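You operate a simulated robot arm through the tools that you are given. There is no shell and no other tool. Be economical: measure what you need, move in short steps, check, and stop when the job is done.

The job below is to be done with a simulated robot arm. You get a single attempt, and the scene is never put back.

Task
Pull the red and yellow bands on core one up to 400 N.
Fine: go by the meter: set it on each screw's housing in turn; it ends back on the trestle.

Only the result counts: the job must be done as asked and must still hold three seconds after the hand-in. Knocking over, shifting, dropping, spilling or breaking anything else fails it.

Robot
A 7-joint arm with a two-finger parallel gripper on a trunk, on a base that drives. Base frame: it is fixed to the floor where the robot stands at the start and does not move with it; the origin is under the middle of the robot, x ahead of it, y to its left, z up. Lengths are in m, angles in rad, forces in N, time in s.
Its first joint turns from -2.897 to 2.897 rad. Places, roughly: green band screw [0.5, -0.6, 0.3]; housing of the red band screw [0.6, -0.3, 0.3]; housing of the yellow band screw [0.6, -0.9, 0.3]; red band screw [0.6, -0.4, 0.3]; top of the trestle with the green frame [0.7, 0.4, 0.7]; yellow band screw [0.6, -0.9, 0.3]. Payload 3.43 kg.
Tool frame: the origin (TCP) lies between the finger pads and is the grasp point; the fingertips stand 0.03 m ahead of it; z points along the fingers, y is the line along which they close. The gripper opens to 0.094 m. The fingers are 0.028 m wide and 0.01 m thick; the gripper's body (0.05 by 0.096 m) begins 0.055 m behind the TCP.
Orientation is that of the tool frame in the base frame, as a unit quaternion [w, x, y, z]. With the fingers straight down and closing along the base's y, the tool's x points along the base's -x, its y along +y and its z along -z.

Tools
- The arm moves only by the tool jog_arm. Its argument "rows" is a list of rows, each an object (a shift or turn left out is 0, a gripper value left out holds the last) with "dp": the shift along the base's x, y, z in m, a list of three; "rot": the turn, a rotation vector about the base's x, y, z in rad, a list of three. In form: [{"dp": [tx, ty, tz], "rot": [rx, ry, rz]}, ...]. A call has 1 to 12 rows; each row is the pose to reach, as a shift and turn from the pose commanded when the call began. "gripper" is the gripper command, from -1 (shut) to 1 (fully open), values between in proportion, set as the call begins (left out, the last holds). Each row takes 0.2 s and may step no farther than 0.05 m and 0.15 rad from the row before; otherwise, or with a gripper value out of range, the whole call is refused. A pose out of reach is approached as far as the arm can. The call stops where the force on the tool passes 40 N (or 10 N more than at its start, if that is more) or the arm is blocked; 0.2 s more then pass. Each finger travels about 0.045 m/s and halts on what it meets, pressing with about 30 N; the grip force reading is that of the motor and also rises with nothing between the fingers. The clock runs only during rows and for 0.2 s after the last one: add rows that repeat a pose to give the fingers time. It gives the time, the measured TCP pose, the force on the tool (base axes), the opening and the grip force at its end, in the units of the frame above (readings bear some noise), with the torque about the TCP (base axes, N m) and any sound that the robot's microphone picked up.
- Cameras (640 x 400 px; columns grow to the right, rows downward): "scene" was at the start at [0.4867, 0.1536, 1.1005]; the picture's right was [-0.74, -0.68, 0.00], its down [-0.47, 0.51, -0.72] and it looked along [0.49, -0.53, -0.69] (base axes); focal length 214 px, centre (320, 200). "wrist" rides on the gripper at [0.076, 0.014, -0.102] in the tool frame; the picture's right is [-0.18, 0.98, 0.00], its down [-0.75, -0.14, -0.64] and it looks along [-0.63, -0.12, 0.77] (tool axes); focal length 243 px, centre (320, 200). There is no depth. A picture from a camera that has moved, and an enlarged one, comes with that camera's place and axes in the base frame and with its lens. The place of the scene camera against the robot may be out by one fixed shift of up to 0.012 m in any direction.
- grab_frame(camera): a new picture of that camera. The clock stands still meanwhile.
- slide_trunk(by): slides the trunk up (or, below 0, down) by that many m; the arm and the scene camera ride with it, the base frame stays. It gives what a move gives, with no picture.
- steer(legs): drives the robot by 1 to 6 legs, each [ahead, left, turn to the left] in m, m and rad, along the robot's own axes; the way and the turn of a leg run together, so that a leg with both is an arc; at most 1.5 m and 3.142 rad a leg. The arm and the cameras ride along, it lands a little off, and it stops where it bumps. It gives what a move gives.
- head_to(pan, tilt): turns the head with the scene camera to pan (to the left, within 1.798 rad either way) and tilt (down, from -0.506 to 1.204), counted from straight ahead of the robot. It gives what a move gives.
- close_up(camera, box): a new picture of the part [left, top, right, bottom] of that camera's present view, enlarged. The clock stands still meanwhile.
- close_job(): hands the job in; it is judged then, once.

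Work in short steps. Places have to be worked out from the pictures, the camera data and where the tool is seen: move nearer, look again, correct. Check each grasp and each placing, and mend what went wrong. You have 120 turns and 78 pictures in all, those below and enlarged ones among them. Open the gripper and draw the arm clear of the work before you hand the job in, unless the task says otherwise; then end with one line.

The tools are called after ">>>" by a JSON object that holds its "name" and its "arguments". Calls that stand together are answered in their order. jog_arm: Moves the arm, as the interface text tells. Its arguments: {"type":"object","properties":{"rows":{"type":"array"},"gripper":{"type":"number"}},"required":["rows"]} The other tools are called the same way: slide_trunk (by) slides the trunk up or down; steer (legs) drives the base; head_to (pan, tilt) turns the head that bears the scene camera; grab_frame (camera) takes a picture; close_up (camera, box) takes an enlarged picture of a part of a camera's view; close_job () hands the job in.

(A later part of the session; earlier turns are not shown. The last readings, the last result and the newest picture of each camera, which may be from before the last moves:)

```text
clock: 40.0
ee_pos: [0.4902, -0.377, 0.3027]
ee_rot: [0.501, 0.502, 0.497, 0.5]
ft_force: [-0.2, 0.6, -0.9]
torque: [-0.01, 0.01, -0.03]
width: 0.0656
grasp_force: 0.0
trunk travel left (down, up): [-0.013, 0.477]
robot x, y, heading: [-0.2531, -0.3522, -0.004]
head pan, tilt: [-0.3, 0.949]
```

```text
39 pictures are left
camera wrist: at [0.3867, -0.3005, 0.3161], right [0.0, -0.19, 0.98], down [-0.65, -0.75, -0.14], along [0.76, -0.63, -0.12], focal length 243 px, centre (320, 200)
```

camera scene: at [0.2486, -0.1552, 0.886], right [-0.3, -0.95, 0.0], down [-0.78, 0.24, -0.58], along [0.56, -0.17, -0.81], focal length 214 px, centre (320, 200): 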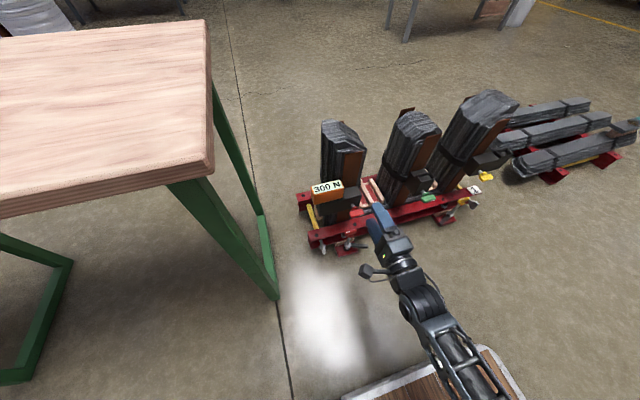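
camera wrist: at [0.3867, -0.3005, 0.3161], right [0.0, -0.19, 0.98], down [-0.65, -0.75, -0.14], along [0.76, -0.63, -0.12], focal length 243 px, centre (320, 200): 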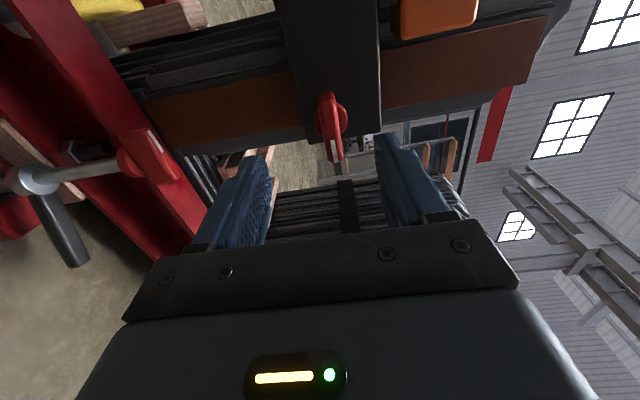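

The wing is centred between the fingers. Advance to it and close.

>>> {"name": "jog_arm", "arguments": {"rows": [{"dp": [0.03, 0, 0.001]}, {"dp": [0.053, 0, 0.001]}]}}

>>> {"name": "jog_arm", "arguments": {"rows": [{"dp": [0, 0, 0]}, {"dp": [0, 0, 0]}, {"dp": [0, 0, 0]}, {"dp": [0, 0, 0]}], "gripper": -1}}

>>> {"name": "grab_frame", "arguments": {"camera": "wrist"}}

```text
clock: 40.6
ee_pos: [0.5429, -0.3763, 0.3036]
ee_rot: [0.5, 0.501, 0.498, 0.501]
ft_force: [0.6, -0.1, -1.0]
torque: [-0.01, 0.01, -0.01]
width: 0.0659
grasp_force: 0.0
trunk travel left (down, up): [-0.013, 0.477]
robot x, y, heading: [-0.252, -0.3475, -0.003]
head pan, tilt: [-0.3, 0.949]
```

```text
clock: 41.5
ee_pos: [0.5442, -0.3764, 0.311]
ee_rot: [0.505, 0.497, 0.492, 0.506]
ft_force: [-18.5, 0.1, 18.1]
torque: [0.08, -0.4, 0.13]
width: 0.0253
grasp_force: 30.0
trunk travel left (down, up): [-0.013, 0.477]
robot x, y, heading: [-0.2532, -0.3481, 0.002]
head pan, tilt: [-0.3, 0.949]
stopped in row 4: the force on the tool passed its limit at 44 N (the readings are from after the stop); the commanded pose is now the measured one
```

```text
38 pictures are left
camera wrist: at [0.4419, -0.3001, 0.3224], right [-0.02, -0.19, 0.98], down [-0.64, -0.75, -0.16], along [0.77, -0.63, -0.1], focal length 243 px, centre (320, 200)
```

wrist: 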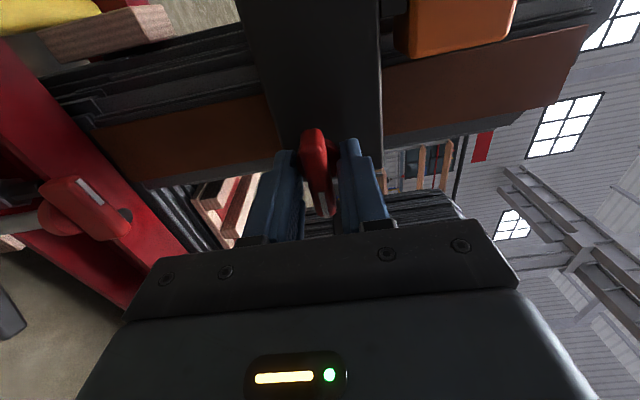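

Gripped at width 0.025 but with side loads (up 18 N, back 18 N): the bar's centre lies a bit higher. I follow those forces a few mm to relieve them.

>>> {"name": "jog_arm", "arguments": {"rows": [{"dp": [-0.002, 0, 0.002]}, {"dp": [-0.003, 0, 0.004]}]}}

```text
clock: 42.1
ee_pos: [0.5428, -0.3775, 0.3123]
ee_rot: [0.504, 0.499, 0.494, 0.503]
ft_force: [32.9, -2.5, -11.1]
torque: [-0.07, 0.25, -0.23]
width: 0.0249
grasp_force: 44.5
trunk travel left (down, up): [-0.013, 0.477]
robot x, y, heading: [-0.2504, -0.348, 0.003]
head pan, tilt: [-0.3, 0.949]
```

Overshot slightly; interpolating, the neutral point is +0.002 x and -0.0015 z from here.

>>> {"name": "jog_arm", "arguments": {"rows": [{"dp": [0.002, 0, -0.0015]}, {"dp": [0.002, 0, -0.0015]}]}}

```text
clock: 42.7
ee_pos: [0.543, -0.377, 0.3123]
ee_rot: [0.504, 0.497, 0.494, 0.504]
ft_force: [7.9, 0.3, 0.0]
torque: [0.02, 0.09, 0.15]
width: 0.0249
grasp_force: 45.4
trunk travel left (down, up): [-0.013, 0.477]
robot x, y, heading: [-0.2535, -0.3502, -0.004]
head pan, tilt: [-0.3, 0.949]
```

Neutral now. Turn the screw +0.45 rad about x (clockwise as seen from the hand) and read the meter.

>>> {"name": "jog_arm", "arguments": {"rows": [{"rot": [0.1, 0, 0]}, {"rot": [0.2, 0, 0]}, {"rot": [0.3, 0, 0]}, {"rot": [0.4, 0, 0]}, {"rot": [0.5, 0, 0]}]}}

>>> {"name": "close_up", "arguments": {"camera": "scene", "box": [290, 165, 420, 245]}}

```text
clock: 43.9
ee_pos: [0.5437, -0.3764, 0.3092]
ee_rot: [0.364, 0.608, 0.356, 0.61]
ft_force: [10.4, 9.1, -17.5]
torque: [-0.09, 0.3, 0.37]
width: 0.0249
grasp_force: 44.5
trunk travel left (down, up): [-0.013, 0.477]
robot x, y, heading: [-0.2537, -0.3431, -0.003]
head pan, tilt: [-0.3, 0.949]
```

```text
4.92 times, centred on (355, 205) of scene
camera zoom: at [0.2489, -0.1551, 0.8855], right [-0.3, -0.95, 0.0], down [-0.78, 0.24, -0.58], along [0.56, -0.17, -0.81], focal length 1056 px, centre (148, 175)
```

zoom: 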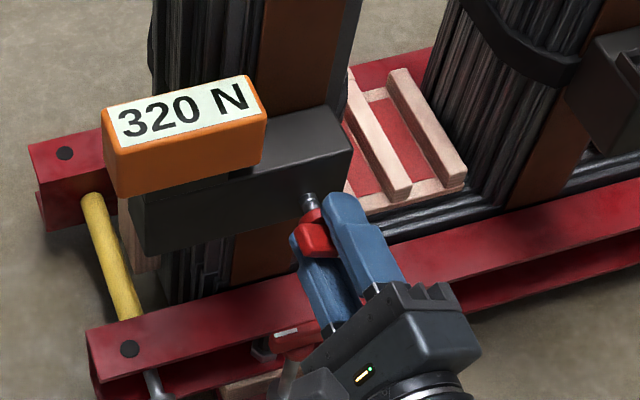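

Reading went to 320 N for 0.5 rad: clockwise tightens at ~40 N/rad. I continue, following the side force slightly.

>>> {"name": "jog_arm", "arguments": {"rows": [{"dp": [0, 0.001, -0.0025], "rot": [0.05, 0, 0]}, {"dp": [0, 0.001, -0.0025], "rot": [0.15, 0, 0]}, {"dp": [0, 0.001, -0.0025], "rot": [0.25, 0, 0]}, {"dp": [0, 0.001, -0.0025], "rot": [0.35, 0, 0]}, {"dp": [0, 0.001, -0.0025], "rot": [0.45, 0, 0]}, {"dp": [0, 0.001, -0.0025], "rot": [0.55, 0, 0]}]}}

```text
clock: 45.3
ee_pos: [0.544, -0.3746, 0.3067]
ee_rot: [0.185, 0.684, 0.175, 0.683]
ft_force: [2.4, 14.6, -14.2]
torque: [-0.08, 0.24, 0.45]
width: 0.0247
grasp_force: 45.2
trunk travel left (down, up): [-0.013, 0.477]
robot x, y, heading: [-0.2481, -0.3469, -0.005]
head pan, tilt: [-0.3, 0.949]
```

Torque is low and the grip holds. Continue, again following the side force.

>>> {"name": "jog_arm", "arguments": {"rows": [{"dp": [0, 0.0015, -0.002], "rot": [0.05, 0, 0]}, {"dp": [0, 0.0015, -0.002], "rot": [0.15, 0, 0]}, {"dp": [0, 0.002, -0.002], "rot": [0.25, 0, 0]}, {"dp": [0, 0.002, -0.002], "rot": [0.35, 0, 0]}, {"dp": [0, 0.0025, -0.002], "rot": [0.45, 0, 0]}, {"dp": [0, 0.0025, -0.002], "rot": [0.55, 0, 0]}]}}

>>> {"name": "close_up", "arguments": {"camera": "scene", "box": [290, 165, 420, 245]}}

```text
clock: 46.7
ee_pos: [0.5443, -0.3711, 0.3078]
ee_rot: [-0.007, 0.708, -0.017, 0.706]
ft_force: [-2.0, 17.8, 1.5]
torque: [-0.07, -0.24, 0.45]
width: 0.0251
grasp_force: 44.6
trunk travel left (down, up): [-0.013, 0.477]
robot x, y, heading: [-0.253, -0.347, -0.003]
head pan, tilt: [-0.3, 0.949]
```

```text
4.92 times, centred on (355, 205) of scene
camera zoom: at [0.2485, -0.155, 0.886], right [-0.3, -0.95, 0.0], down [-0.78, 0.24, -0.58], along [0.56, -0.17, -0.81], focal length 1056 px, centre (148, 175)
```

zoom: 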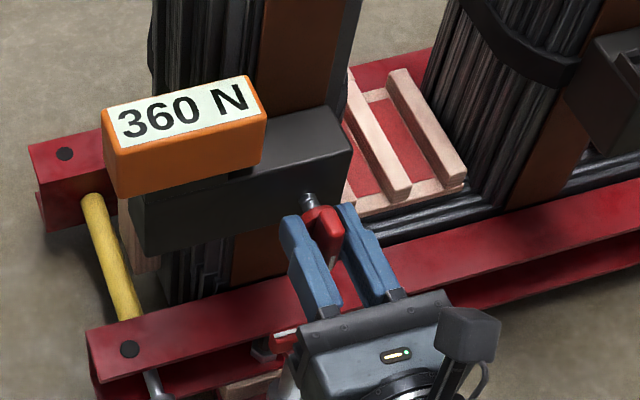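

360 N after 1.6 rad. Continue about 0.55 rad more.

>>> {"name": "jog_arm", "arguments": {"rows": [{"dp": [0, 0.002, 0], "rot": [0.05, 0, 0]}, {"dp": [0, 0.002, 0.0005], "rot": [0.15, 0, 0]}, {"dp": [0, 0.002, 0.001], "rot": [0.25, 0, 0]}, {"dp": [0, 0.002, 0.0015], "rot": [0.35, 0, 0]}, {"dp": [0, 0.002, 0.002], "rot": [0.45, 0, 0]}, {"dp": [0, 0.002, 0.002], "rot": [0.55, 0, 0]}]}}

>>> {"name": "jog_arm", "arguments": {"rows": [{"dp": [0, 0.0, 0.0005], "rot": [0.1, 0, 0]}, {"dp": [0, 0.0, 0.001], "rot": [0.2, 0, 0]}, {"dp": [0, 0.0, 0.0015], "rot": [0.3, 0, 0]}, {"dp": [0, 0.0, 0.002], "rot": [0.4, 0, 0]}]}}

>>> {"name": "close_up", "arguments": {"camera": "scene", "box": [290, 165, 420, 245]}}

```text
clock: 48.1
ee_pos: [0.5431, -0.3691, 0.3089]
ee_rot: [-0.199, 0.681, -0.208, 0.673]
ft_force: [9.0, 13.8, -6.3]
torque: [-0.02, 0.88, 1.05]
width: 0.025
grasp_force: 44.9
trunk travel left (down, up): [-0.013, 0.477]
robot x, y, heading: [-0.2559, -0.3479, -0.007]
head pan, tilt: [-0.3, 0.949]
```

```text
clock: 48.9
ee_pos: [0.5535, -0.3734, 0.3138]
ee_rot: [-0.228, 0.68, -0.251, 0.649]
ft_force: [-21.0, -3.3, -5.2]
torque: [-0.26, -0.57, 0.58]
width: 0.0251
grasp_force: 44.9
out of reach, approached as far as the arm can: row 1, 2, 3
trunk travel left (down, up): [-0.013, 0.477]
robot x, y, heading: [-0.2568, -0.3446, -0.002]
head pan, tilt: [-0.3, 0.949]
stopped in row 3: the force on the tool passed its limit at 549 N (the readings are from after the stop); the commanded pose is now the measured one
```

```text
4.92 times, centred on (355, 205) of scene
camera zoom: at [0.2478, -0.1554, 0.8859], right [-0.3, -0.95, 0.0], down [-0.78, 0.24, -0.58], along [0.56, -0.17, -0.81], focal length 1056 px, centre (148, 175)
```

zoom: 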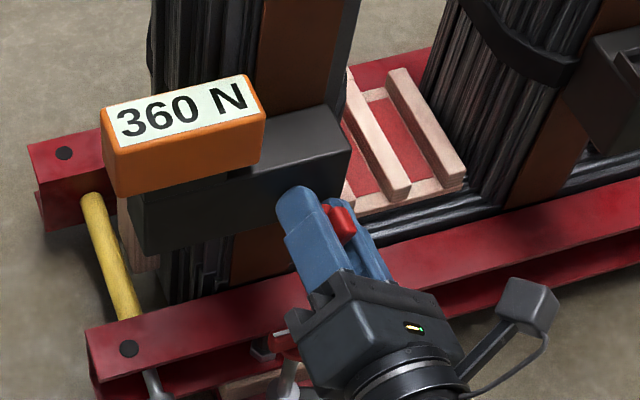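

The wrist joint reached its limit and the arm jerked; the reading stays 360 N and the meter sits still. I open, back off, and will re-grip half a turn back.

>>> {"name": "jog_arm", "arguments": {"rows": [{"dp": [0, 0, 0]}, {"dp": [0, 0, 0]}, {"dp": [0, 0, 0]}, {"dp": [0, 0, 0]}, {"dp": [-0.03, 0, 0]}, {"dp": [-0.06, 0, 0]}, {"dp": [-0.08, 0, 0]}], "gripper": 0.4}}

>>> {"name": "close_up", "arguments": {"camera": "scene", "box": [290, 165, 420, 245]}}

```text
clock: 49.4
ee_pos: [0.5518, -0.3788, 0.3095]
ee_rot: [-0.224, 0.682, -0.255, 0.648]
ft_force: [-24.4, -16.1, -18.5]
torque: [0.19, -0.18, -0.11]
width: 0.0489
grasp_force: 0.1
trunk travel left (down, up): [-0.013, 0.477]
robot x, y, heading: [-0.2527, -0.3499, -0.004]
head pan, tilt: [-0.3, 0.949]
stopped in row 2: the force on the tool passed its limit at 44 N (the readings are from after the stop); the commanded pose is now the measured one
```

```text
4.92 times, centred on (355, 205) of scene
camera zoom: at [0.2479, -0.1559, 0.8856], right [-0.3, -0.95, 0.0], down [-0.78, 0.24, -0.58], along [0.56, -0.17, -0.81], focal length 1056 px, centre (148, 175)
```

zoom: 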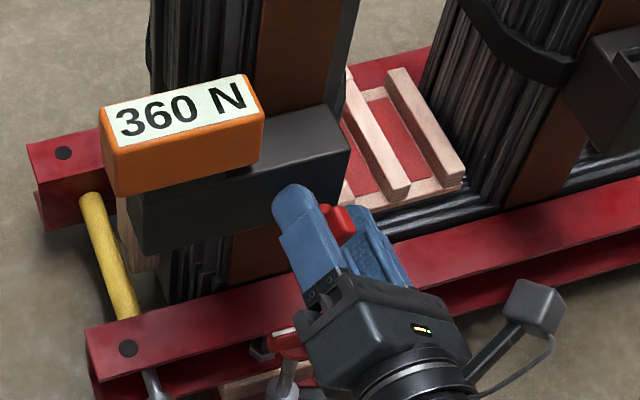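

The fingertip touches the housing; withdraw straight back.

>>> {"name": "jog_arm", "arguments": {"rows": [{"dp": [-0.01, 0, 0]}, {"dp": [-0.03, 0, 0]}, {"dp": [-0.06, 0, 0]}, {"dp": [-0.08, 0, 0]}, {"dp": [-0.1, 0, 0]}]}}

>>> {"name": "close_up", "arguments": {"camera": "scene", "box": [290, 165, 420, 245]}}

```text
clock: 50.6
ee_pos: [0.4526, -0.3755, 0.3122]
ee_rot: [-0.226, 0.681, -0.254, 0.649]
ft_force: [0.6, 0.2, 0.3]
torque: [0.0, -0.01, 0.01]
width: 0.0657
grasp_force: 0.0
trunk travel left (down, up): [-0.013, 0.477]
robot x, y, heading: [-0.2551, -0.3472, -0.007]
head pan, tilt: [-0.3, 0.949]
```

```text
4.92 times, centred on (355, 205) of scene
camera zoom: at [0.2479, -0.1554, 0.8859], right [-0.3, -0.95, 0.0], down [-0.78, 0.24, -0.58], along [0.56, -0.17, -0.81], focal length 1056 px, centre (148, 175)
```

zoom: 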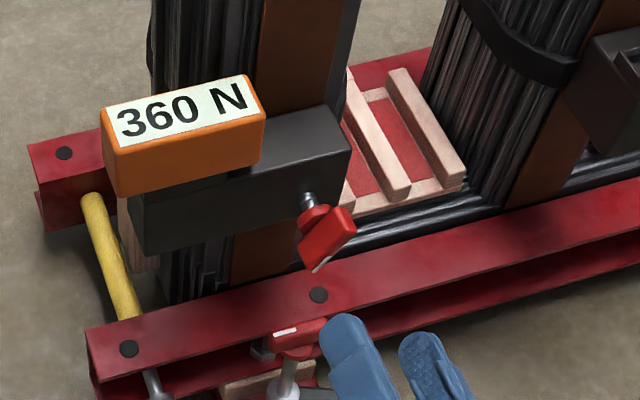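

The bar now leans about 1.84 rad from its start. I rotate the hand back in two calls to re-grip at about -1.30 rad.

>>> {"name": "jog_arm", "arguments": {"rows": [{"rot": [-0.147, 0, 0]}, {"rot": [-0.294, 0, 0]}, {"rot": [-0.441, 0, 0]}, {"rot": [-0.588, 0, 0]}, {"rot": [-0.735, 0, 0]}, {"rot": [-0.882, 0, 0]}, {"rot": [-1.029, 0, 0]}, {"rot": [-1.176, 0, 0]}, {"rot": [-1.323, 0, 0]}, {"rot": [-1.47, 0, 0]}, {"rot": [-1.617, 0, 0]}, {"rot": [-1.764, 0, 0]}]}}

>>> {"name": "jog_arm", "arguments": {"rows": [{"rot": [-0.147, 0, 0]}, {"rot": [-0.294, 0, 0]}, {"rot": [-0.441, 0, 0]}, {"rot": [-0.588, 0, 0]}, {"rot": [-0.735, 0, 0]}, {"rot": [-0.882, 0, 0]}, {"rot": [-1.029, 0, 0]}, {"rot": [-1.176, 0, 0]}, {"rot": [-1.323, 0, 0]}, {"rot": [-1.47, 0, 0]}, {"rot": [-1.617, 0, 0]}, {"rot": [-1.764, 0, 0]}]}}

```text
clock: 53.2
ee_pos: [0.4537, -0.3747, 0.3115]
ee_rot: [0.382, 0.606, 0.341, 0.608]
ft_force: [0.5, -0.2, -1.1]
torque: [-0.02, 0.01, -0.01]
width: 0.0657
grasp_force: 0.1
trunk travel left (down, up): [-0.013, 0.477]
robot x, y, heading: [-0.2559, -0.3463, -0.001]
head pan, tilt: [-0.3, 0.949]
```

```text
clock: 55.8
ee_pos: [0.453, -0.3748, 0.3124]
ee_rot: [0.712, 0.091, 0.685, 0.123]
ft_force: [0.1, 0.2, -0.2]
torque: [0.0, -0.02, -0.02]
width: 0.0656
grasp_force: 0.0
trunk travel left (down, up): [-0.013, 0.477]
robot x, y, heading: [-0.254, -0.3474, -0.004]
head pan, tilt: [-0.3, 0.949]
```

I straighten the small pointing error and look at the bar with the wrist camera.

>>> {"name": "jog_arm", "arguments": {"rows": [{"rot": [0, 0.0446, -0.0388]}, {"rot": [0, 0.0446, -0.0388]}]}}

>>> {"name": "close_up", "arguments": {"camera": "wrist", "box": [220, 60, 440, 220]}}

```text
clock: 56.4
ee_pos: [0.4535, -0.3756, 0.3123]
ee_rot: [0.698, 0.107, 0.699, 0.108]
ft_force: [-0.4, 0.3, -0.1]
torque: [-0.03, -0.01, -0.01]
width: 0.0658
grasp_force: 0.1
trunk travel left (down, up): [-0.013, 0.477]
robot x, y, heading: [-0.254, -0.347, -0.005]
head pan, tilt: [-0.3, 0.949]
```

```text
2.50 times, centred on (330, 140) of wrist
camera zoom: at [0.35, -0.3389, 0.2425], right [0.0, 0.88, 0.47], down [-0.64, -0.36, 0.68], along [0.77, -0.3, 0.56], focal length 606 px, centre (295, 350)
```

zoom: 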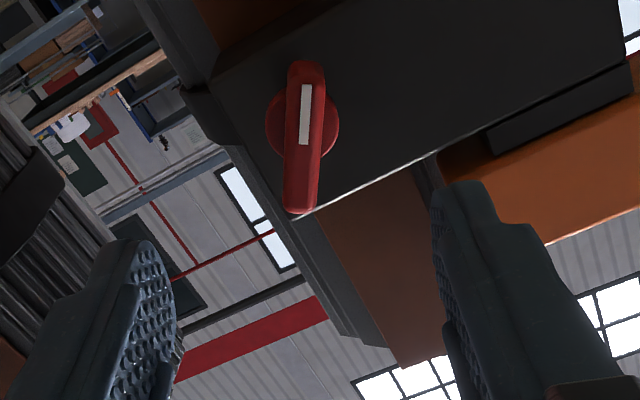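

The bar is nearly centred; it needs about +0.23 rad hand turn and (+0.001, +0.002) m shift. I align, advance and grip.

>>> {"name": "jog_arm", "arguments": {"rows": [{"dp": [0, 0.001, 0.0015], "rot": [0.12, 0, 0]}, {"dp": [0.01, 0.001, 0.0015], "rot": [0.22, 0, 0]}, {"dp": [0.05, 0.001, 0.0015], "rot": [0.22, 0, 0]}, {"dp": [0.088, 0.001, 0.0015], "rot": [0.22, 0, 0]}]}}

>>> {"name": "jog_arm", "arguments": {"rows": [{"dp": [0, 0, 0]}, {"dp": [0, 0, 0]}, {"dp": [0, 0, 0]}, {"dp": [0, 0, 0]}, {"dp": [0, 0, 0]}], "gripper": -1}}

```text
clock: 57.4
ee_pos: [0.5406, -0.3758, 0.3139]
ee_rot: [0.682, 0.184, 0.683, 0.186]
ft_force: [-0.1, -0.5, -0.8]
torque: [-0.02, 0.03, 0.0]
width: 0.066
grasp_force: 0.0
trunk travel left (down, up): [-0.013, 0.477]
robot x, y, heading: [-0.2519, -0.3491, -0.003]
head pan, tilt: [-0.3, 0.949]
```

```text
clock: 58.6
ee_pos: [0.5401, -0.3737, 0.3128]
ee_rot: [0.683, 0.183, 0.683, 0.185]
ft_force: [-0.7, 9.1, 4.9]
torque: [0.01, -0.09, 0.24]
width: 0.025
grasp_force: 44.3
trunk travel left (down, up): [-0.013, 0.477]
robot x, y, heading: [-0.2518, -0.3466, -0.008]
head pan, tilt: [-0.3, 0.949]
```

Clean grip with small forces. Turn +0.4 rad and read.

>>> {"name": "jog_arm", "arguments": {"rows": [{"dp": [0, 0.0008, 0.0004], "rot": [0.1, 0, 0]}, {"dp": [0, 0.0008, 0.0004], "rot": [0.2, 0, 0]}, {"dp": [0, 0.0008, 0.0004], "rot": [0.3, 0, 0]}, {"dp": [0, 0.0008, 0.0004], "rot": [0.4, 0, 0]}]}}

>>> {"name": "close_up", "arguments": {"camera": "scene", "box": [290, 165, 420, 245]}}

```text
clock: 59.6
ee_pos: [0.5408, -0.3737, 0.3128]
ee_rot: [0.632, 0.318, 0.632, 0.316]
ft_force: [1.4, 1.2, 0.6]
torque: [0.02, -0.12, -0.07]
width: 0.0249
grasp_force: 45.0
trunk travel left (down, up): [-0.013, 0.477]
robot x, y, heading: [-0.2516, -0.346, -0.006]
head pan, tilt: [-0.3, 0.949]
```

```text
4.92 times, centred on (355, 205) of scene
camera zoom: at [0.2479, -0.1555, 0.8859], right [-0.3, -0.95, 0.0], down [-0.78, 0.24, -0.58], along [0.56, -0.17, -0.81], focal length 1056 px, centre (148, 175)
```

zoom: 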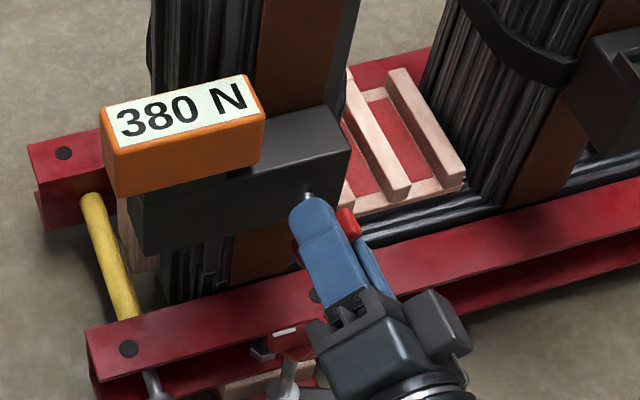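

Forces are nearly nil, 380 N shown; the readings fit a display stepping by 20 N at about 33 N/rad. Turn +0.3 and read.

>>> {"name": "jog_arm", "arguments": {"rows": [{"rot": [0.1, 0, 0]}, {"rot": [0.2, 0, 0]}, {"rot": [0.3, 0, 0]}]}}

>>> {"name": "close_up", "arguments": {"camera": "scene", "box": [300, 165, 360, 215]}}

```text
clock: 60.4
ee_pos: [0.5419, -0.3754, 0.3124]
ee_rot: [0.577, 0.408, 0.578, 0.407]
ft_force: [4.6, -8.0, -7.1]
torque: [-0.02, 0.26, -0.01]
width: 0.025
grasp_force: 44.9
trunk travel left (down, up): [-0.013, 0.477]
robot x, y, heading: [-0.2517, -0.3482, -0.003]
head pan, tilt: [-0.3, 0.949]
```

```text
8.00 times, centred on (330, 190) of scene
camera zoom: at [0.248, -0.1556, 0.8857], right [-0.3, -0.95, 0.0], down [-0.78, 0.24, -0.58], along [0.56, -0.17, -0.81], focal length 1716 px, centre (240, 280)
```

zoom: 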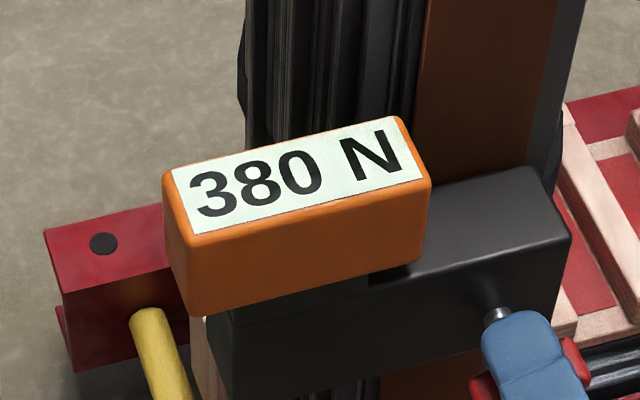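

Still 380: 20 N steps. A smaller +0.12 rad.

>>> {"name": "jog_arm", "arguments": {"rows": [{"dp": [0, -0.0008, -0.0008], "rot": [0.06, 0, 0]}, {"dp": [0, -0.0008, -0.0008], "rot": [0.12, 0, 0]}]}}

>>> {"name": "close_up", "arguments": {"camera": "scene", "box": [300, 165, 360, 215]}}

```text
clock: 61.0
ee_pos: [0.5408, -0.3742, 0.3142]
ee_rot: [0.552, 0.442, 0.552, 0.442]
ft_force: [4.4, -10.2, -9.2]
torque: [-0.06, 0.23, -0.24]
width: 0.0251
grasp_force: 44.8
trunk travel left (down, up): [-0.013, 0.477]
robot x, y, heading: [-0.2536, -0.3484, -0.007]
head pan, tilt: [-0.3, 0.949]
```

```text
8.00 times, centred on (330, 190) of scene
camera zoom: at [0.248, -0.1556, 0.8858], right [-0.3, -0.95, 0.0], down [-0.78, 0.24, -0.58], along [0.56, -0.17, -0.81], focal length 1716 px, centre (240, 280)
```

zoom: 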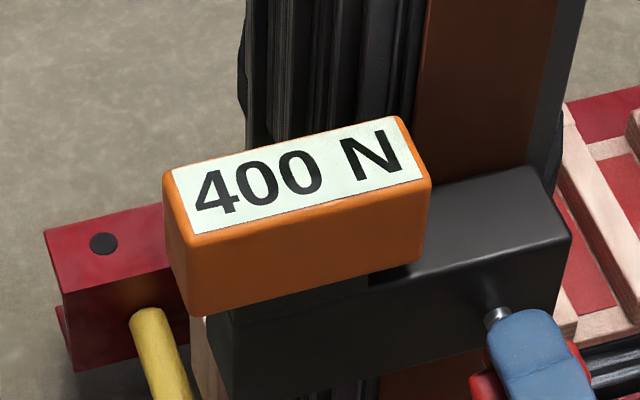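

Now 400 N, just past the 380/400 threshold. I turn +0.17 rad more to sit inside the band.

>>> {"name": "jog_arm", "arguments": {"rows": [{"dp": [0, -0.0008, -0.0008], "rot": [0.085, 0, 0]}, {"dp": [0, -0.0008, -0.0008], "rot": [0.17, 0, 0]}, {"dp": [0, -0.0008, -0.0008], "rot": [0.17, 0, 0]}]}}

>>> {"name": "jog_arm", "arguments": {"rows": [{"dp": [0, 0, 0]}, {"dp": [0, 0, 0]}, {"dp": [0, 0, 0]}, {"dp": [-0.02, 0, 0]}, {"dp": [-0.05, 0, 0]}, {"dp": [-0.09, 0, 0]}], "gripper": 0.4}}

>>> {"name": "close_up", "arguments": {"camera": "scene", "box": [290, 165, 420, 245]}}

```text
clock: 61.8
ee_pos: [0.5412, -0.374, 0.3112]
ee_rot: [0.513, 0.487, 0.513, 0.487]
ft_force: [0.3, -7.1, -7.8]
torque: [0.01, 0.19, -0.15]
width: 0.0249
grasp_force: 44.6
trunk travel left (down, up): [-0.013, 0.477]
robot x, y, heading: [-0.2556, -0.3478, -0.003]
head pan, tilt: [-0.3, 0.949]
```

```text
clock: 63.2
ee_pos: [0.4509, -0.3751, 0.3134]
ee_rot: [0.513, 0.485, 0.512, 0.489]
ft_force: [0.1, 0.1, -0.2]
torque: [0.03, -0.03, -0.02]
width: 0.0657
grasp_force: 0.0
trunk travel left (down, up): [-0.013, 0.477]
robot x, y, heading: [-0.2486, -0.347, -0.0]
head pan, tilt: [-0.3, 0.949]
```

```text
4.92 times, centred on (355, 205) of scene
camera zoom: at [0.2479, -0.1554, 0.8859], right [-0.3, -0.95, 0.0], down [-0.78, 0.24, -0.58], along [0.56, -0.17, -0.81], focal length 1056 px, centre (148, 175)
```

zoom: 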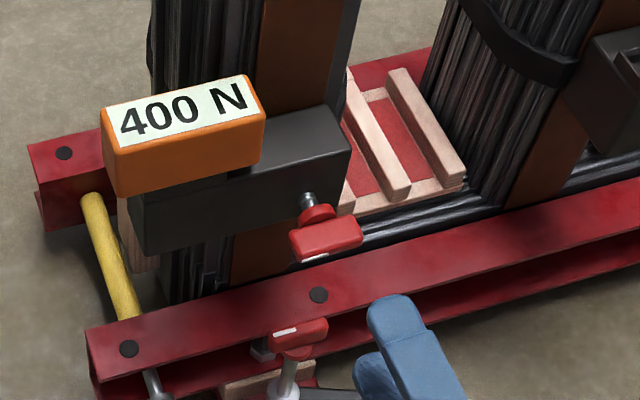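

Red reads 400 N. Now raise the trunk, then turn the tool down again to fetch the meter.

>>> {"name": "slide_trunk", "arguments": {"by": 0.2}}

>>> {"name": "jog_arm", "arguments": {"rows": [{"dp": [0, 0.0, 0.03], "rot": [0.05, 0, 0]}, {"dp": [0, 0, 0.06], "rot": [0.05, 0, 0]}, {"dp": [0, 0.0, 0.1], "rot": [0.05, 0, 0]}]}}

>>> {"name": "jog_arm", "arguments": {"rows": [{"dp": [0.01, 0.015, 0], "rot": [0, 0.143, 0]}, {"dp": [0.02, 0.03, 0], "rot": [0, 0.286, 0]}, {"dp": [0.03, 0.045, 0], "rot": [0, 0.428, 0]}, {"dp": [0.04, 0.06, 0], "rot": [0, 0.571, 0]}, {"dp": [0.05, 0.075, 0], "rot": [0, 0.714, 0]}, {"dp": [0.06, 0.09, 0], "rot": [0, 0.857, 0]}, {"dp": [0.08, 0.1, 0], "rot": [0, 1.0, 0]}, {"dp": [0.1, 0.107, 0], "rot": [0, 1.142, 0]}, {"dp": [0.12, 0.107, 0], "rot": [0, 1.285, 0]}, {"dp": [0.14, 0.107, 0], "rot": [0, 1.428, 0]}, {"dp": [0.15, 0.107, 0], "rot": [0, 1.571, 0]}]}}

```text
clock: 65.3
ee_pos: [0.4524, -0.3756, 0.5131]
ee_rot: [0.513, 0.486, 0.513, 0.487]
ft_force: [1.2, -0.4, 0.3]
torque: [0.0, 0.02, 0.05]
width: 0.0659
grasp_force: 0.0
trunk travel left (down, up): [-0.213, 0.277]
robot x, y, heading: [-0.2538, -0.3459, -0.005]
head pan, tilt: [-0.3, 0.949]
```

```text
clock: 66.1
ee_pos: [0.4513, -0.3758, 0.614]
ee_rot: [0.5, 0.498, 0.501, 0.5]
ft_force: [0.0, -0.3, -1.1]
torque: [-0.04, -0.03, -0.02]
width: 0.0659
grasp_force: 0.0
trunk travel left (down, up): [-0.213, 0.277]
robot x, y, heading: [-0.2546, -0.346, -0.006]
head pan, tilt: [-0.3, 0.949]
```

```text
clock: 68.5
ee_pos: [0.6006, -0.2673, 0.6123]
ee_rot: [-0.001, 0.706, 0.709, -0.001]
ft_force: [0.5, -0.7, -0.9]
torque: [-0.01, 0.02, -0.02]
width: 0.0658
grasp_force: 0.1
trunk travel left (down, up): [-0.213, 0.277]
robot x, y, heading: [-0.2505, -0.3481, -0.004]
head pan, tilt: [-0.3, 0.949]
```

Positioned above the meter; descend to just above it and check.

>>> {"name": "jog_arm", "arguments": {"rows": [{"dp": [0.0, -0.001, -0.05]}, {"dp": [0.0, -0.001, -0.09]}, {"dp": [0, -0.001, -0.13]}], "gripper": 0.6}}

>>> {"name": "grab_frame", "arguments": {"camera": "wrist"}}

```text
clock: 69.3
ee_pos: [0.601, -0.2703, 0.4813]
ee_rot: [0.0, 0.706, 0.708, 0.0]
ft_force: [0.3, -0.6, 0.4]
torque: [0.02, 0.0, -0.01]
width: 0.0751
grasp_force: 0.1
trunk travel left (down, up): [-0.213, 0.277]
robot x, y, heading: [-0.2533, -0.3472, -0.004]
head pan, tilt: [-0.3, 0.949]
```

```text
27 pictures are left
camera wrist: at [0.6147, -0.1938, 0.5832], right [0.98, -0.18, 0.0], down [-0.14, -0.75, 0.64], along [-0.11, -0.63, -0.77], focal length 243 px, centre (320, 200)
```

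wrist: 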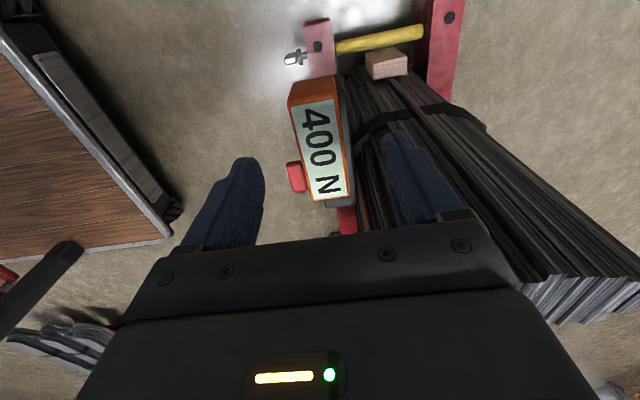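

Centred. Descend and grip the meter.

>>> {"name": "jog_arm", "arguments": {"rows": [{"dp": [0.0, 0, -0.04]}, {"dp": [0.0, 0, -0.07]}, {"dp": [0, 0, -0.081]}]}}

>>> {"name": "jog_arm", "arguments": {"rows": [{"dp": [0, 0, 0]}, {"dp": [0, 0, 0]}, {"dp": [0, 0, 0]}, {"dp": [0, 0, 0]}, {"dp": [0, 0, 0]}], "gripper": -1}}

```text
clock: 70.1
ee_pos: [0.6008, -0.269, 0.4018]
ee_rot: [0.0, 0.706, 0.708, 0.001]
ft_force: [0.3, 0.1, 0.2]
torque: [-0.02, 0.0, 0.0]
width: 0.0751
grasp_force: 0.0
trunk travel left (down, up): [-0.213, 0.277]
robot x, y, heading: [-0.2513, -0.3494, -0.008]
head pan, tilt: [-0.3, 0.949]
```

```text
clock: 71.3
ee_pos: [0.5995, -0.2693, 0.4025]
ee_rot: [0.0, 0.706, 0.708, 0.001]
ft_force: [0.0, -1.0, 0.4]
torque: [0.03, 0.02, -0.02]
width: 0.0402
grasp_force: 30.0
trunk travel left (down, up): [-0.213, 0.277]
robot x, y, heading: [-0.2539, -0.3514, -0.004]
head pan, tilt: [-0.3, 0.949]
```

Meter gripped with no side load, so the red pocket is at x 0.600. Lift it high and drive right toward the yellow housing.

>>> {"name": "jog_arm", "arguments": {"rows": [{"dp": [0, 0, 0.02]}, {"dp": [0, 0, 0.05]}, {"dp": [0, 0, 0.1]}, {"dp": [0, 0, 0.15]}, {"dp": [0, 0, 0.2]}, {"dp": [0, 0, 0.25]}, {"dp": [0, 0, 0.3]}, {"dp": [0, 0, 0.35]}, {"dp": [0, 0, 0.4]}]}}

>>> {"name": "steer", "arguments": {"legs": [[0, -0.45, 0]]}}

>>> {"name": "head_to", "arguments": {"pan": -0.5, "tilt": 0.9}}

>>> {"name": "grab_frame", "arguments": {"camera": "scene"}}

```text
clock: 73.3
ee_pos: [0.6012, -0.2685, 0.8002]
ee_rot: [-0.001, 0.706, 0.708, 0.0]
ft_force: [0.2, -1.0, -3.6]
torque: [0.07, -0.01, 0.02]
width: 0.0401
grasp_force: 30.0
trunk travel left (down, up): [-0.213, 0.277]
robot x, y, heading: [-0.2527, -0.3459, -0.004]
head pan, tilt: [-0.3, 0.949]
```

```text
clock: 76.0
ee_pos: [0.5992, -0.7154, 0.8012]
ee_rot: [0.001, 0.706, 0.708, 0.001]
ft_force: [-0.2, -1.2, -2.7]
torque: [0.06, -0.01, 0.0]
width: 0.0399
grasp_force: 30.4
trunk travel left (down, up): [-0.213, 0.277]
robot x, y, heading: [-0.2548, -0.7867, -0.006]
head pan, tilt: [-0.3, 0.949]
```

```text
clock: 76.8
ee_pos: [0.5997, -0.7157, 0.8017]
ee_rot: [0.0, 0.707, 0.707, 0.002]
ft_force: [-0.4, -0.6, -1.9]
torque: [0.01, -0.02, -0.01]
width: 0.0399
grasp_force: 30.6
trunk travel left (down, up): [-0.213, 0.277]
robot x, y, heading: [-0.2563, -0.7915, -0.002]
head pan, tilt: [-0.499, 0.901]
```

```text
26 pictures are left
camera scene: at [0.2434, -0.6159, 1.0895], right [-0.48, -0.88, 0.0], down [-0.69, 0.38, -0.62], along [0.54, -0.3, -0.78], focal length 214 px, centre (320, 200)
```

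scene: 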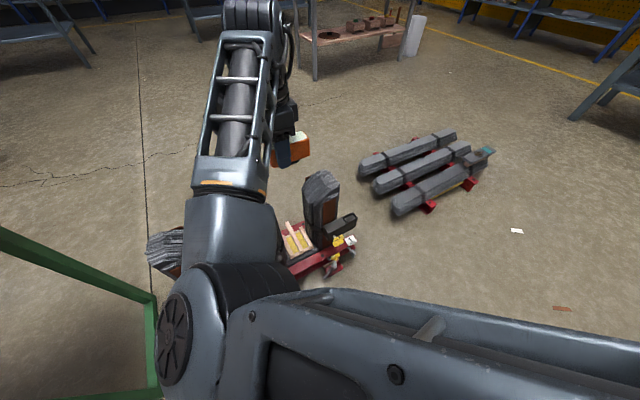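

Move over the yellow pocket (est. 0.600, -0.953) and descend to viewing height.

>>> {"name": "jog_arm", "arguments": {"rows": [{"dp": [0, -0.045, 0]}, {"dp": [0, -0.09, 0]}, {"dp": [0, -0.135, 0]}, {"dp": [0, -0.18, 0]}, {"dp": [0, -0.215, -0.02]}, {"dp": [0, -0.217, -0.06]}, {"dp": [0, -0.217, -0.1]}, {"dp": [0, -0.217, -0.14]}, {"dp": [0, -0.217, -0.18]}, {"dp": [0, -0.217, -0.22]}, {"dp": [0, -0.217, -0.25]}]}}

>>> {"name": "close_up", "arguments": {"camera": "wrist", "box": [240, 20, 400, 140]}}

>>> {"name": "close_up", "arguments": {"camera": "scene", "box": [290, 170, 370, 270]}}

```text
clock: 79.2
ee_pos: [0.6006, -0.9322, 0.5516]
ee_rot: [0.0, 0.708, 0.707, 0.0]
ft_force: [-0.3, -0.3, -2.3]
torque: [0.03, -0.03, 0.02]
width: 0.0402
grasp_force: 29.3
trunk travel left (down, up): [-0.213, 0.277]
robot x, y, heading: [-0.2548, -0.7907, -0.005]
head pan, tilt: [-0.499, 0.901]
```

```text
3.33 times, centred on (320, 80) of wrist
camera zoom: at [0.614, -0.8563, 0.6526], right [0.98, -0.18, 0.0], down [-0.14, -0.75, 0.64], along [-0.12, -0.63, -0.77], focal length 809 px, centre (320, 600)
```

zoom: 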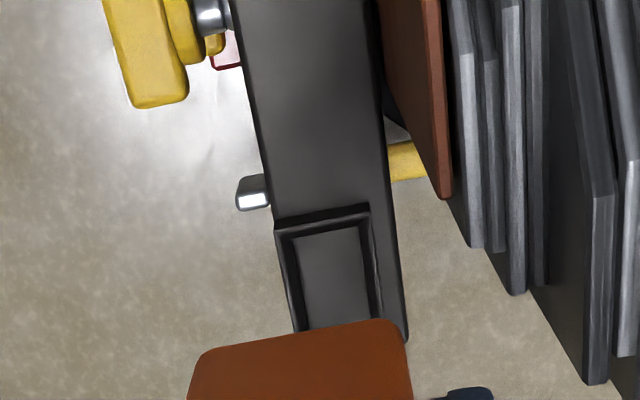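

```text
4.00 times, centred on (330, 220) of scene
camera zoom: at [0.2433, -0.6159, 1.0896], right [-0.48, -0.88, 0.0], down [-0.69, 0.38, -0.62], along [0.54, -0.3, -0.78], focal length 858 px, centre (280, 120)
```

zoom: 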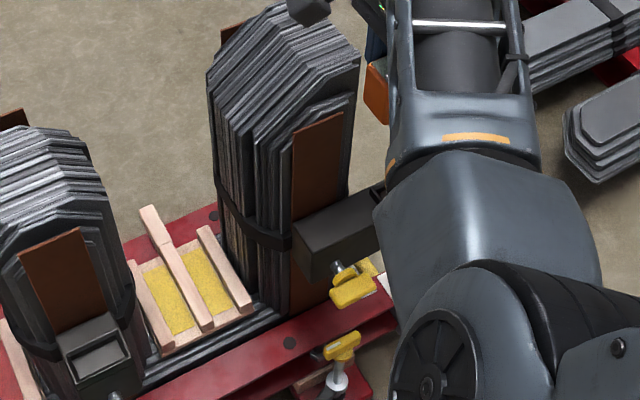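

The yellow pocket is at about (0.600, -0.957). I shift -0.008 in y and descend, slowly near the rim.

>>> {"name": "jog_arm", "arguments": {"rows": [{"dp": [0, -0.008, -0.03]}, {"dp": [0, -0.008, -0.07]}, {"dp": [0, -0.008, -0.1]}, {"dp": [0, -0.008, -0.12]}, {"dp": [0, -0.008, -0.13]}]}}

>>> {"name": "close_up", "arguments": {"camera": "wrist", "box": [240, 20, 400, 140]}}

```text
clock: 79.9
ee_pos: [0.5975, -0.9411, 0.4694]
ee_rot: [-0.002, 0.706, 0.708, 0.0]
ft_force: [-24.6, 4.8, 24.5]
torque: [0.44, -2.66, 0.74]
width: 0.0402
grasp_force: 30.6
trunk travel left (down, up): [-0.213, 0.277]
robot x, y, heading: [-0.2564, -0.7927, -0.012]
head pan, tilt: [-0.499, 0.901]
stopped in row 3: the force on the tool passed its limit at 103 N (the readings are from after the stop); the commanded pose is now the measured one
```

```text
3.33 times, centred on (320, 80) of wrist
camera zoom: at [0.6121, -0.8655, 0.5706], right [0.98, -0.18, 0.0], down [-0.14, -0.76, 0.64], along [-0.12, -0.63, -0.77], focal length 809 px, centre (320, 600)
```

zoom: 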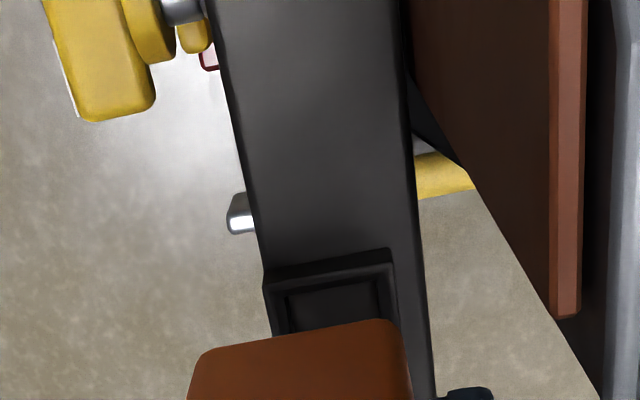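

The palm's +x/+y corner struck the yellow limb, which reaches y ≈ -0.92 up there. I back straight up; then I'll turn the hand half a turn so that it sits on the outer side of the meter.

>>> {"name": "jog_arm", "arguments": {"rows": [{"dp": [-0.003, -0.002, 0.02]}, {"dp": [-0.003, -0.004, 0.06]}, {"dp": [-0.003, -0.004, 0.11]}, {"dp": [-0.003, -0.004, 0.16]}, {"dp": [-0.003, -0.004, 0.21]}, {"dp": [-0.003, -0.004, 0.26]}, {"dp": [-0.003, -0.004, 0.3]}]}}

>>> {"name": "grab_frame", "arguments": {"camera": "wrist"}}

```text
clock: 81.5
ee_pos: [0.5963, -0.9461, 0.7661]
ee_rot: [-0.004, 0.706, 0.708, 0.0]
ft_force: [0.2, -0.4, -2.0]
torque: [0.04, -0.01, 0.0]
width: 0.0401
grasp_force: 30.2
trunk travel left (down, up): [-0.213, 0.277]
robot x, y, heading: [-0.2561, -0.7901, -0.004]
head pan, tilt: [-0.499, 0.901]
```

```text
22 pictures are left
camera wrist: at [0.6104, -0.8696, 0.8682], right [0.98, -0.18, -0.01], down [-0.14, -0.76, 0.64], along [-0.12, -0.63, -0.77], focal length 243 px, centre (320, 200)
```

wrist: 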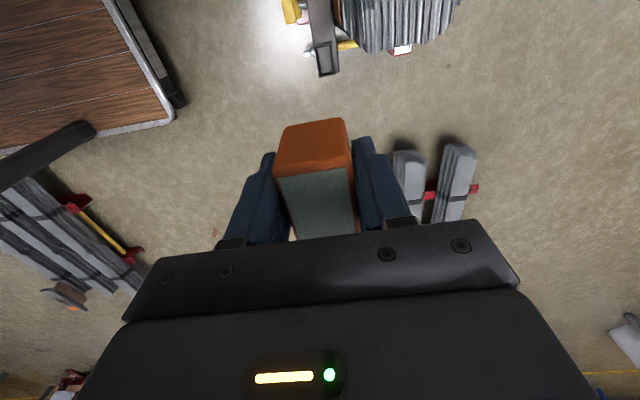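

The core looks unmoved and the meter is still square. Rotate the hand +π about z in two calls.

>>> {"name": "jog_arm", "arguments": {"rows": [{"rot": [0, 0, 0.143]}, {"rot": [0, 0, 0.286]}, {"rot": [0, 0, 0.428]}, {"rot": [0, 0, 0.571]}, {"rot": [0, 0, 0.714]}, {"rot": [0, 0, 0.857]}, {"rot": [0, 0, 1.0]}, {"rot": [0, 0, 1.142]}, {"rot": [0, 0, 1.285]}, {"rot": [0, 0, 1.428]}, {"rot": [0, 0, 1.571]}]}}

>>> {"name": "jog_arm", "arguments": {"rows": [{"rot": [0, 0, 0.143]}, {"rot": [0, 0, 0.286]}, {"rot": [0, 0, 0.428]}, {"rot": [0, 0, 0.571]}, {"rot": [0, 0, 0.714]}, {"rot": [0, 0, 0.857]}, {"rot": [0, 0, 1.0]}, {"rot": [0, 0, 1.142]}, {"rot": [0, 0, 1.285]}, {"rot": [0, 0, 1.428]}, {"rot": [0, 0, 1.571]}]}}

```text
clock: 83.9
ee_pos: [0.5957, -0.9446, 0.7679]
ee_rot: [-0.002, -0.004, 1.0, -0.001]
ft_force: [-0.1, 0.2, -2.0]
torque: [0.0, 0.04, -0.01]
width: 0.0401
grasp_force: 30.0
trunk travel left (down, up): [-0.213, 0.277]
robot x, y, heading: [-0.2548, -0.7889, -0.002]
head pan, tilt: [-0.499, 0.901]
```

```text
clock: 86.3
ee_pos: [0.5958, -0.9453, 0.7685]
ee_rot: [0.001, 0.71, -0.705, 0.002]
ft_force: [0.3, 0.6, -3.1]
torque: [-0.03, 0.02, 0.01]
width: 0.0401
grasp_force: 29.9
trunk travel left (down, up): [-0.213, 0.277]
robot x, y, heading: [-0.2591, -0.7937, -0.006]
head pan, tilt: [-0.499, 0.901]
```

Now go to (0.600, -0.9735) and descend to z 0.47 cautiously, beside the limb.

>>> {"name": "jog_arm", "arguments": {"rows": [{"dp": [0.004, -0.028, -0.03], "rot": [0, 0, -0.007]}, {"dp": [0.004, -0.028, -0.07]}, {"dp": [0.004, -0.028, -0.11]}, {"dp": [0.004, -0.028, -0.15]}, {"dp": [0.004, -0.028, -0.19]}, {"dp": [0.004, -0.028, -0.22]}, {"dp": [0.004, -0.028, -0.25]}, {"dp": [0.004, -0.028, -0.28]}, {"dp": [0.004, -0.028, -0.3]}, {"dp": [0.004, -0.028, -0.32]}, {"dp": [0.004, -0.028, -0.33]}]}}

>>> {"name": "close_up", "arguments": {"camera": "wrist", "box": [240, 40, 400, 160]}}

```text
clock: 88.7
ee_pos: [0.5992, -0.9736, 0.4377]
ee_rot: [0.001, 0.709, -0.705, 0.002]
ft_force: [-0.8, -0.1, -1.9]
torque: [-0.06, 0.01, 0.03]
width: 0.0403
grasp_force: 29.9
trunk travel left (down, up): [-0.213, 0.277]
robot x, y, heading: [-0.2569, -0.7916, -0.005]
head pan, tilt: [-0.499, 0.901]
```

```text
3.33 times, centred on (320, 100) of wrist
camera zoom: at [0.5852, -1.049, 0.5384], right [-0.98, 0.18, 0.0], down [0.14, 0.76, 0.64], along [0.12, 0.63, -0.77], focal length 809 px, centre (320, 533)
```

zoom: 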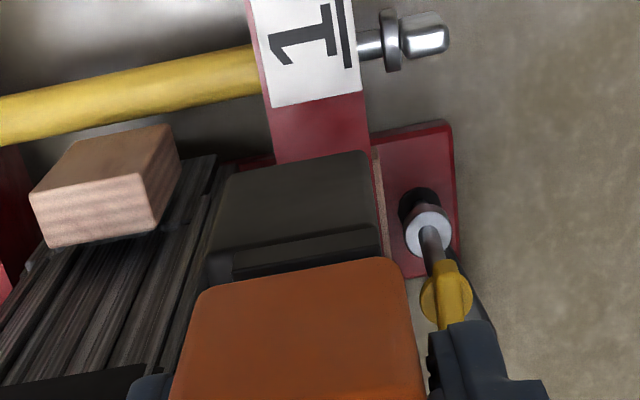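

Rim measured here: centre (0.601, -0.958); the foot is at (0.599, -0.957). I add +0.001 x and go down slowly.

>>> {"name": "jog_arm", "arguments": {"rows": [{"dp": [0.001, 0, -0.01]}, {"dp": [0.001, 0, -0.02]}, {"dp": [0.001, 0, -0.028]}, {"dp": [0.001, 0, -0.034]}, {"dp": [0.001, 0, -0.038]}, {"dp": [0.001, 0, -0.041]}]}}

```text
clock: 90.1
ee_pos: [0.5999, -0.9749, 0.3944]
ee_rot: [0.0, 0.709, -0.705, 0.001]
ft_force: [-1.2, -18.1, 2.0]
torque: [-0.51, -0.03, -0.05]
width: 0.0403
grasp_force: 30.0
trunk travel left (down, up): [-0.213, 0.277]
robot x, y, heading: [-0.2565, -0.7967, -0.008]
head pan, tilt: [-0.499, 0.901]
```

The foot has gone down with little vertical load but -18 N in y: it rubs the pocket's +y wall. I ease -y by 2 mm and look.

>>> {"name": "jog_arm", "arguments": {"rows": [{"dp": [0, -0.001, 0.001]}, {"dp": [0, -0.002, 0.001]}]}}

>>> {"name": "close_up", "arguments": {"camera": "wrist", "box": [220, 40, 420, 200]}}

```text
clock: 90.7
ee_pos: [0.6004, -0.9736, 0.3973]
ee_rot: [0.0, 0.71, -0.704, 0.001]
ft_force: [0.5, -0.9, -2.2]
torque: [-0.04, 0.01, 0.0]
width: 0.04
grasp_force: 30.3
trunk travel left (down, up): [-0.213, 0.277]
robot x, y, heading: [-0.2561, -0.7881, -0.005]
head pan, tilt: [-0.499, 0.901]
```

```text
2.50 times, centred on (320, 120) of wrist
camera zoom: at [0.5865, -1.0496, 0.4984], right [-0.98, 0.18, 0.0], down [0.14, 0.76, 0.64], along [0.12, 0.63, -0.77], focal length 606 px, centre (320, 400)
```

zoom: 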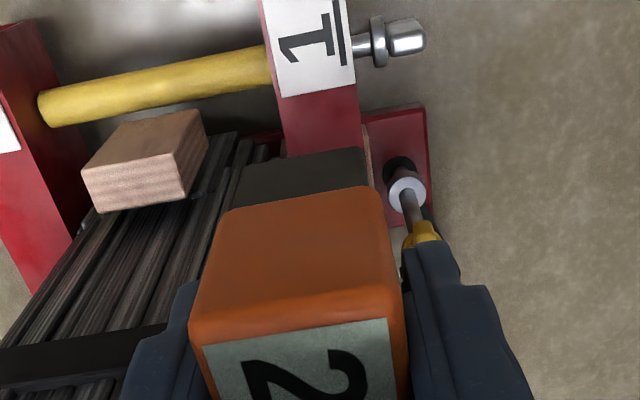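

The display shows a figure (2..), so the foot is in the pocket, free of side load. Lower gently to the seat.

>>> {"name": "jog_arm", "arguments": {"rows": [{"dp": [0, -0.0005, -0.002]}, {"dp": [0, -0.0005, -0.004]}, {"dp": [0, -0.0005, -0.006]}]}}

```text
clock: 91.5
ee_pos: [0.6005, -0.9749, 0.3942]
ee_rot: [-0.001, 0.709, -0.705, 0.003]
ft_force: [1.6, 3.5, 9.6]
torque: [0.16, -0.01, -0.04]
width: 0.04
grasp_force: 29.8
trunk travel left (down, up): [-0.213, 0.277]
robot x, y, heading: [-0.2546, -0.7947, -0.004]
head pan, tilt: [-0.499, 0.901]
```

Seated (10 N up). Relax 1 mm, open, and raise the hand.

>>> {"name": "jog_arm", "arguments": {"rows": [{"dp": [0, 0, 0.001]}, {"dp": [0, 0, 0.001]}, {"dp": [0, 0, 0.001]}, {"dp": [0, 0, 0.001]}, {"dp": [0, 0, 0.001]}], "gripper": 0.5}}

>>> {"name": "jog_arm", "arguments": {"rows": [{"dp": [0, 0, 0.03]}, {"dp": [0, 0, 0.07]}, {"dp": [0, 0, 0.12]}, {"dp": [0, 0, 0.17]}, {"dp": [-0.04, 0, 0.19]}, {"dp": [-0.08, 0, 0.21]}]}}

>>> {"name": "grab_frame", "arguments": {"camera": "scene"}}

```text
clock: 92.7
ee_pos: [0.6, -0.9755, 0.3937]
ee_rot: [-0.001, 0.709, -0.705, 0.002]
ft_force: [0.0, 0.2, -0.2]
torque: [0.03, -0.03, 0.0]
width: 0.0704
grasp_force: 0.1
trunk travel left (down, up): [-0.213, 0.277]
robot x, y, heading: [-0.2527, -0.7916, -0.002]
head pan, tilt: [-0.499, 0.901]
```

```text
clock: 94.1
ee_pos: [0.5217, -0.9764, 0.6026]
ee_rot: [0.001, 0.709, -0.705, 0.001]
ft_force: [-0.7, -0.1, -0.6]
torque: [-0.01, 0.01, 0.02]
width: 0.0705
grasp_force: 0.0
trunk travel left (down, up): [-0.213, 0.277]
robot x, y, heading: [-0.2519, -0.7896, -0.003]
head pan, tilt: [-0.499, 0.901]
```

```text
19 pictures are left
camera scene: at [0.2434, -0.6159, 1.0895], right [-0.48, -0.88, 0.0], down [-0.69, 0.38, -0.62], along [0.54, -0.3, -0.78], focal length 214 px, centre (320, 200)
```

scene: 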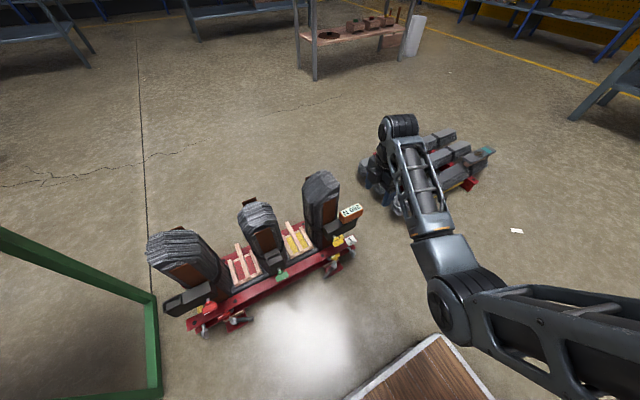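

I enlarge the yellow screw and meter.

>>> {"name": "close_up", "arguments": {"camera": "scene", "box": [295, 190, 375, 260]}}

```text
5.71 times, centred on (335, 225) of scene
camera zoom: at [0.2434, -0.6159, 1.0895], right [-0.48, -0.88, 0.0], down [-0.69, 0.38, -0.62], along [0.54, -0.3, -0.78], focal length 1226 px, centre (234, 57)
```

zoom: 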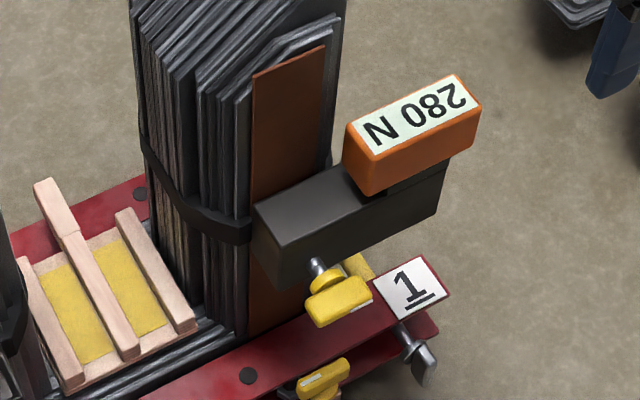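

Meter reads 280 N on yellow, level. The hand is already half a turn back, which leaves wide turning range. I tilt the tool to point +x in front of the yellow screw (axis est. y -0.8745, z 0.313).

>>> {"name": "jog_arm", "arguments": {"rows": [{"dp": [-0.01, 0.015, 0], "rot": [0, -0.143, 0]}, {"dp": [-0.02, 0.03, 0], "rot": [0, -0.286, 0]}, {"dp": [-0.03, 0.045, 0], "rot": [0, -0.428, 0]}, {"dp": [-0.04, 0.06, 0], "rot": [0, -0.571, 0]}, {"dp": [-0.05, 0.075, 0], "rot": [0, -0.714, 0]}, {"dp": [-0.06, 0.09, 0], "rot": [0, -0.857, 0]}, {"dp": [-0.065, 0.098, 0], "rot": [0, -1.0, 0]}, {"dp": [-0.07, 0.102, 0], "rot": [0, -1.142, 0]}, {"dp": [-0.07, 0.102, 0], "rot": [0, -1.285, 0]}, {"dp": [-0.07, 0.102, 0], "rot": [0, -1.428, 0]}, {"dp": [-0.07, 0.102, 0], "rot": [0, -1.571, 0]}]}}

>>> {"name": "slide_trunk", "arguments": {"by": -0.2}}

>>> {"name": "jog_arm", "arguments": {"rows": [{"dp": [0, 0, -0.04]}, {"dp": [0, 0, -0.075]}, {"dp": [0.0, 0, -0.089]}]}}

>>> {"name": "close_up", "arguments": {"camera": "wrist", "box": [220, 60, 440, 220]}}

```text
clock: 96.5
ee_pos: [0.4519, -0.8738, 0.6032]
ee_rot: [-0.499, 0.499, -0.497, 0.504]
ft_force: [0.3, 0.4, 0.0]
torque: [0.0, 0.01, 0.0]
width: 0.0707
grasp_force: 0.0
trunk travel left (down, up): [-0.213, 0.277]
robot x, y, heading: [-0.2544, -0.7936, -0.009]
head pan, tilt: [-0.499, 0.901]
```

```text
clock: 98.7
ee_pos: [0.4515, -0.8743, 0.4022]
ee_rot: [-0.499, 0.499, -0.498, 0.504]
ft_force: [-0.1, 0.1, -0.4]
torque: [0.01, 0.0, -0.02]
width: 0.0704
grasp_force: 0.0
trunk travel left (down, up): [-0.013, 0.477]
robot x, y, heading: [-0.2532, -0.792, -0.007]
head pan, tilt: [-0.499, 0.901]
```

```text
clock: 99.5
ee_pos: [0.4507, -0.8753, 0.3134]
ee_rot: [-0.498, 0.499, -0.499, 0.504]
ft_force: [-0.4, 0.1, -0.4]
torque: [-0.03, -0.01, 0.0]
width: 0.0703
grasp_force: 0.1
trunk travel left (down, up): [-0.013, 0.477]
robot x, y, heading: [-0.2531, -0.7899, -0.005]
head pan, tilt: [-0.499, 0.901]
```

```text
2.50 times, centred on (330, 140) of wrist
camera zoom: at [0.3478, -0.9499, 0.2974], right [0.0, 0.18, -0.98], down [-0.64, 0.76, 0.14], along [0.77, 0.63, 0.12], focal length 606 px, centre (295, 350)
```

zoom: 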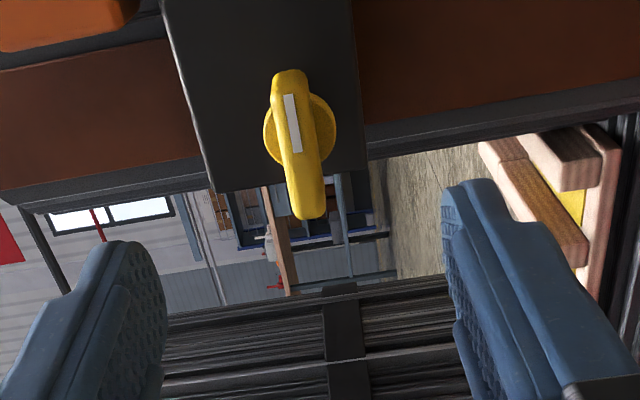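

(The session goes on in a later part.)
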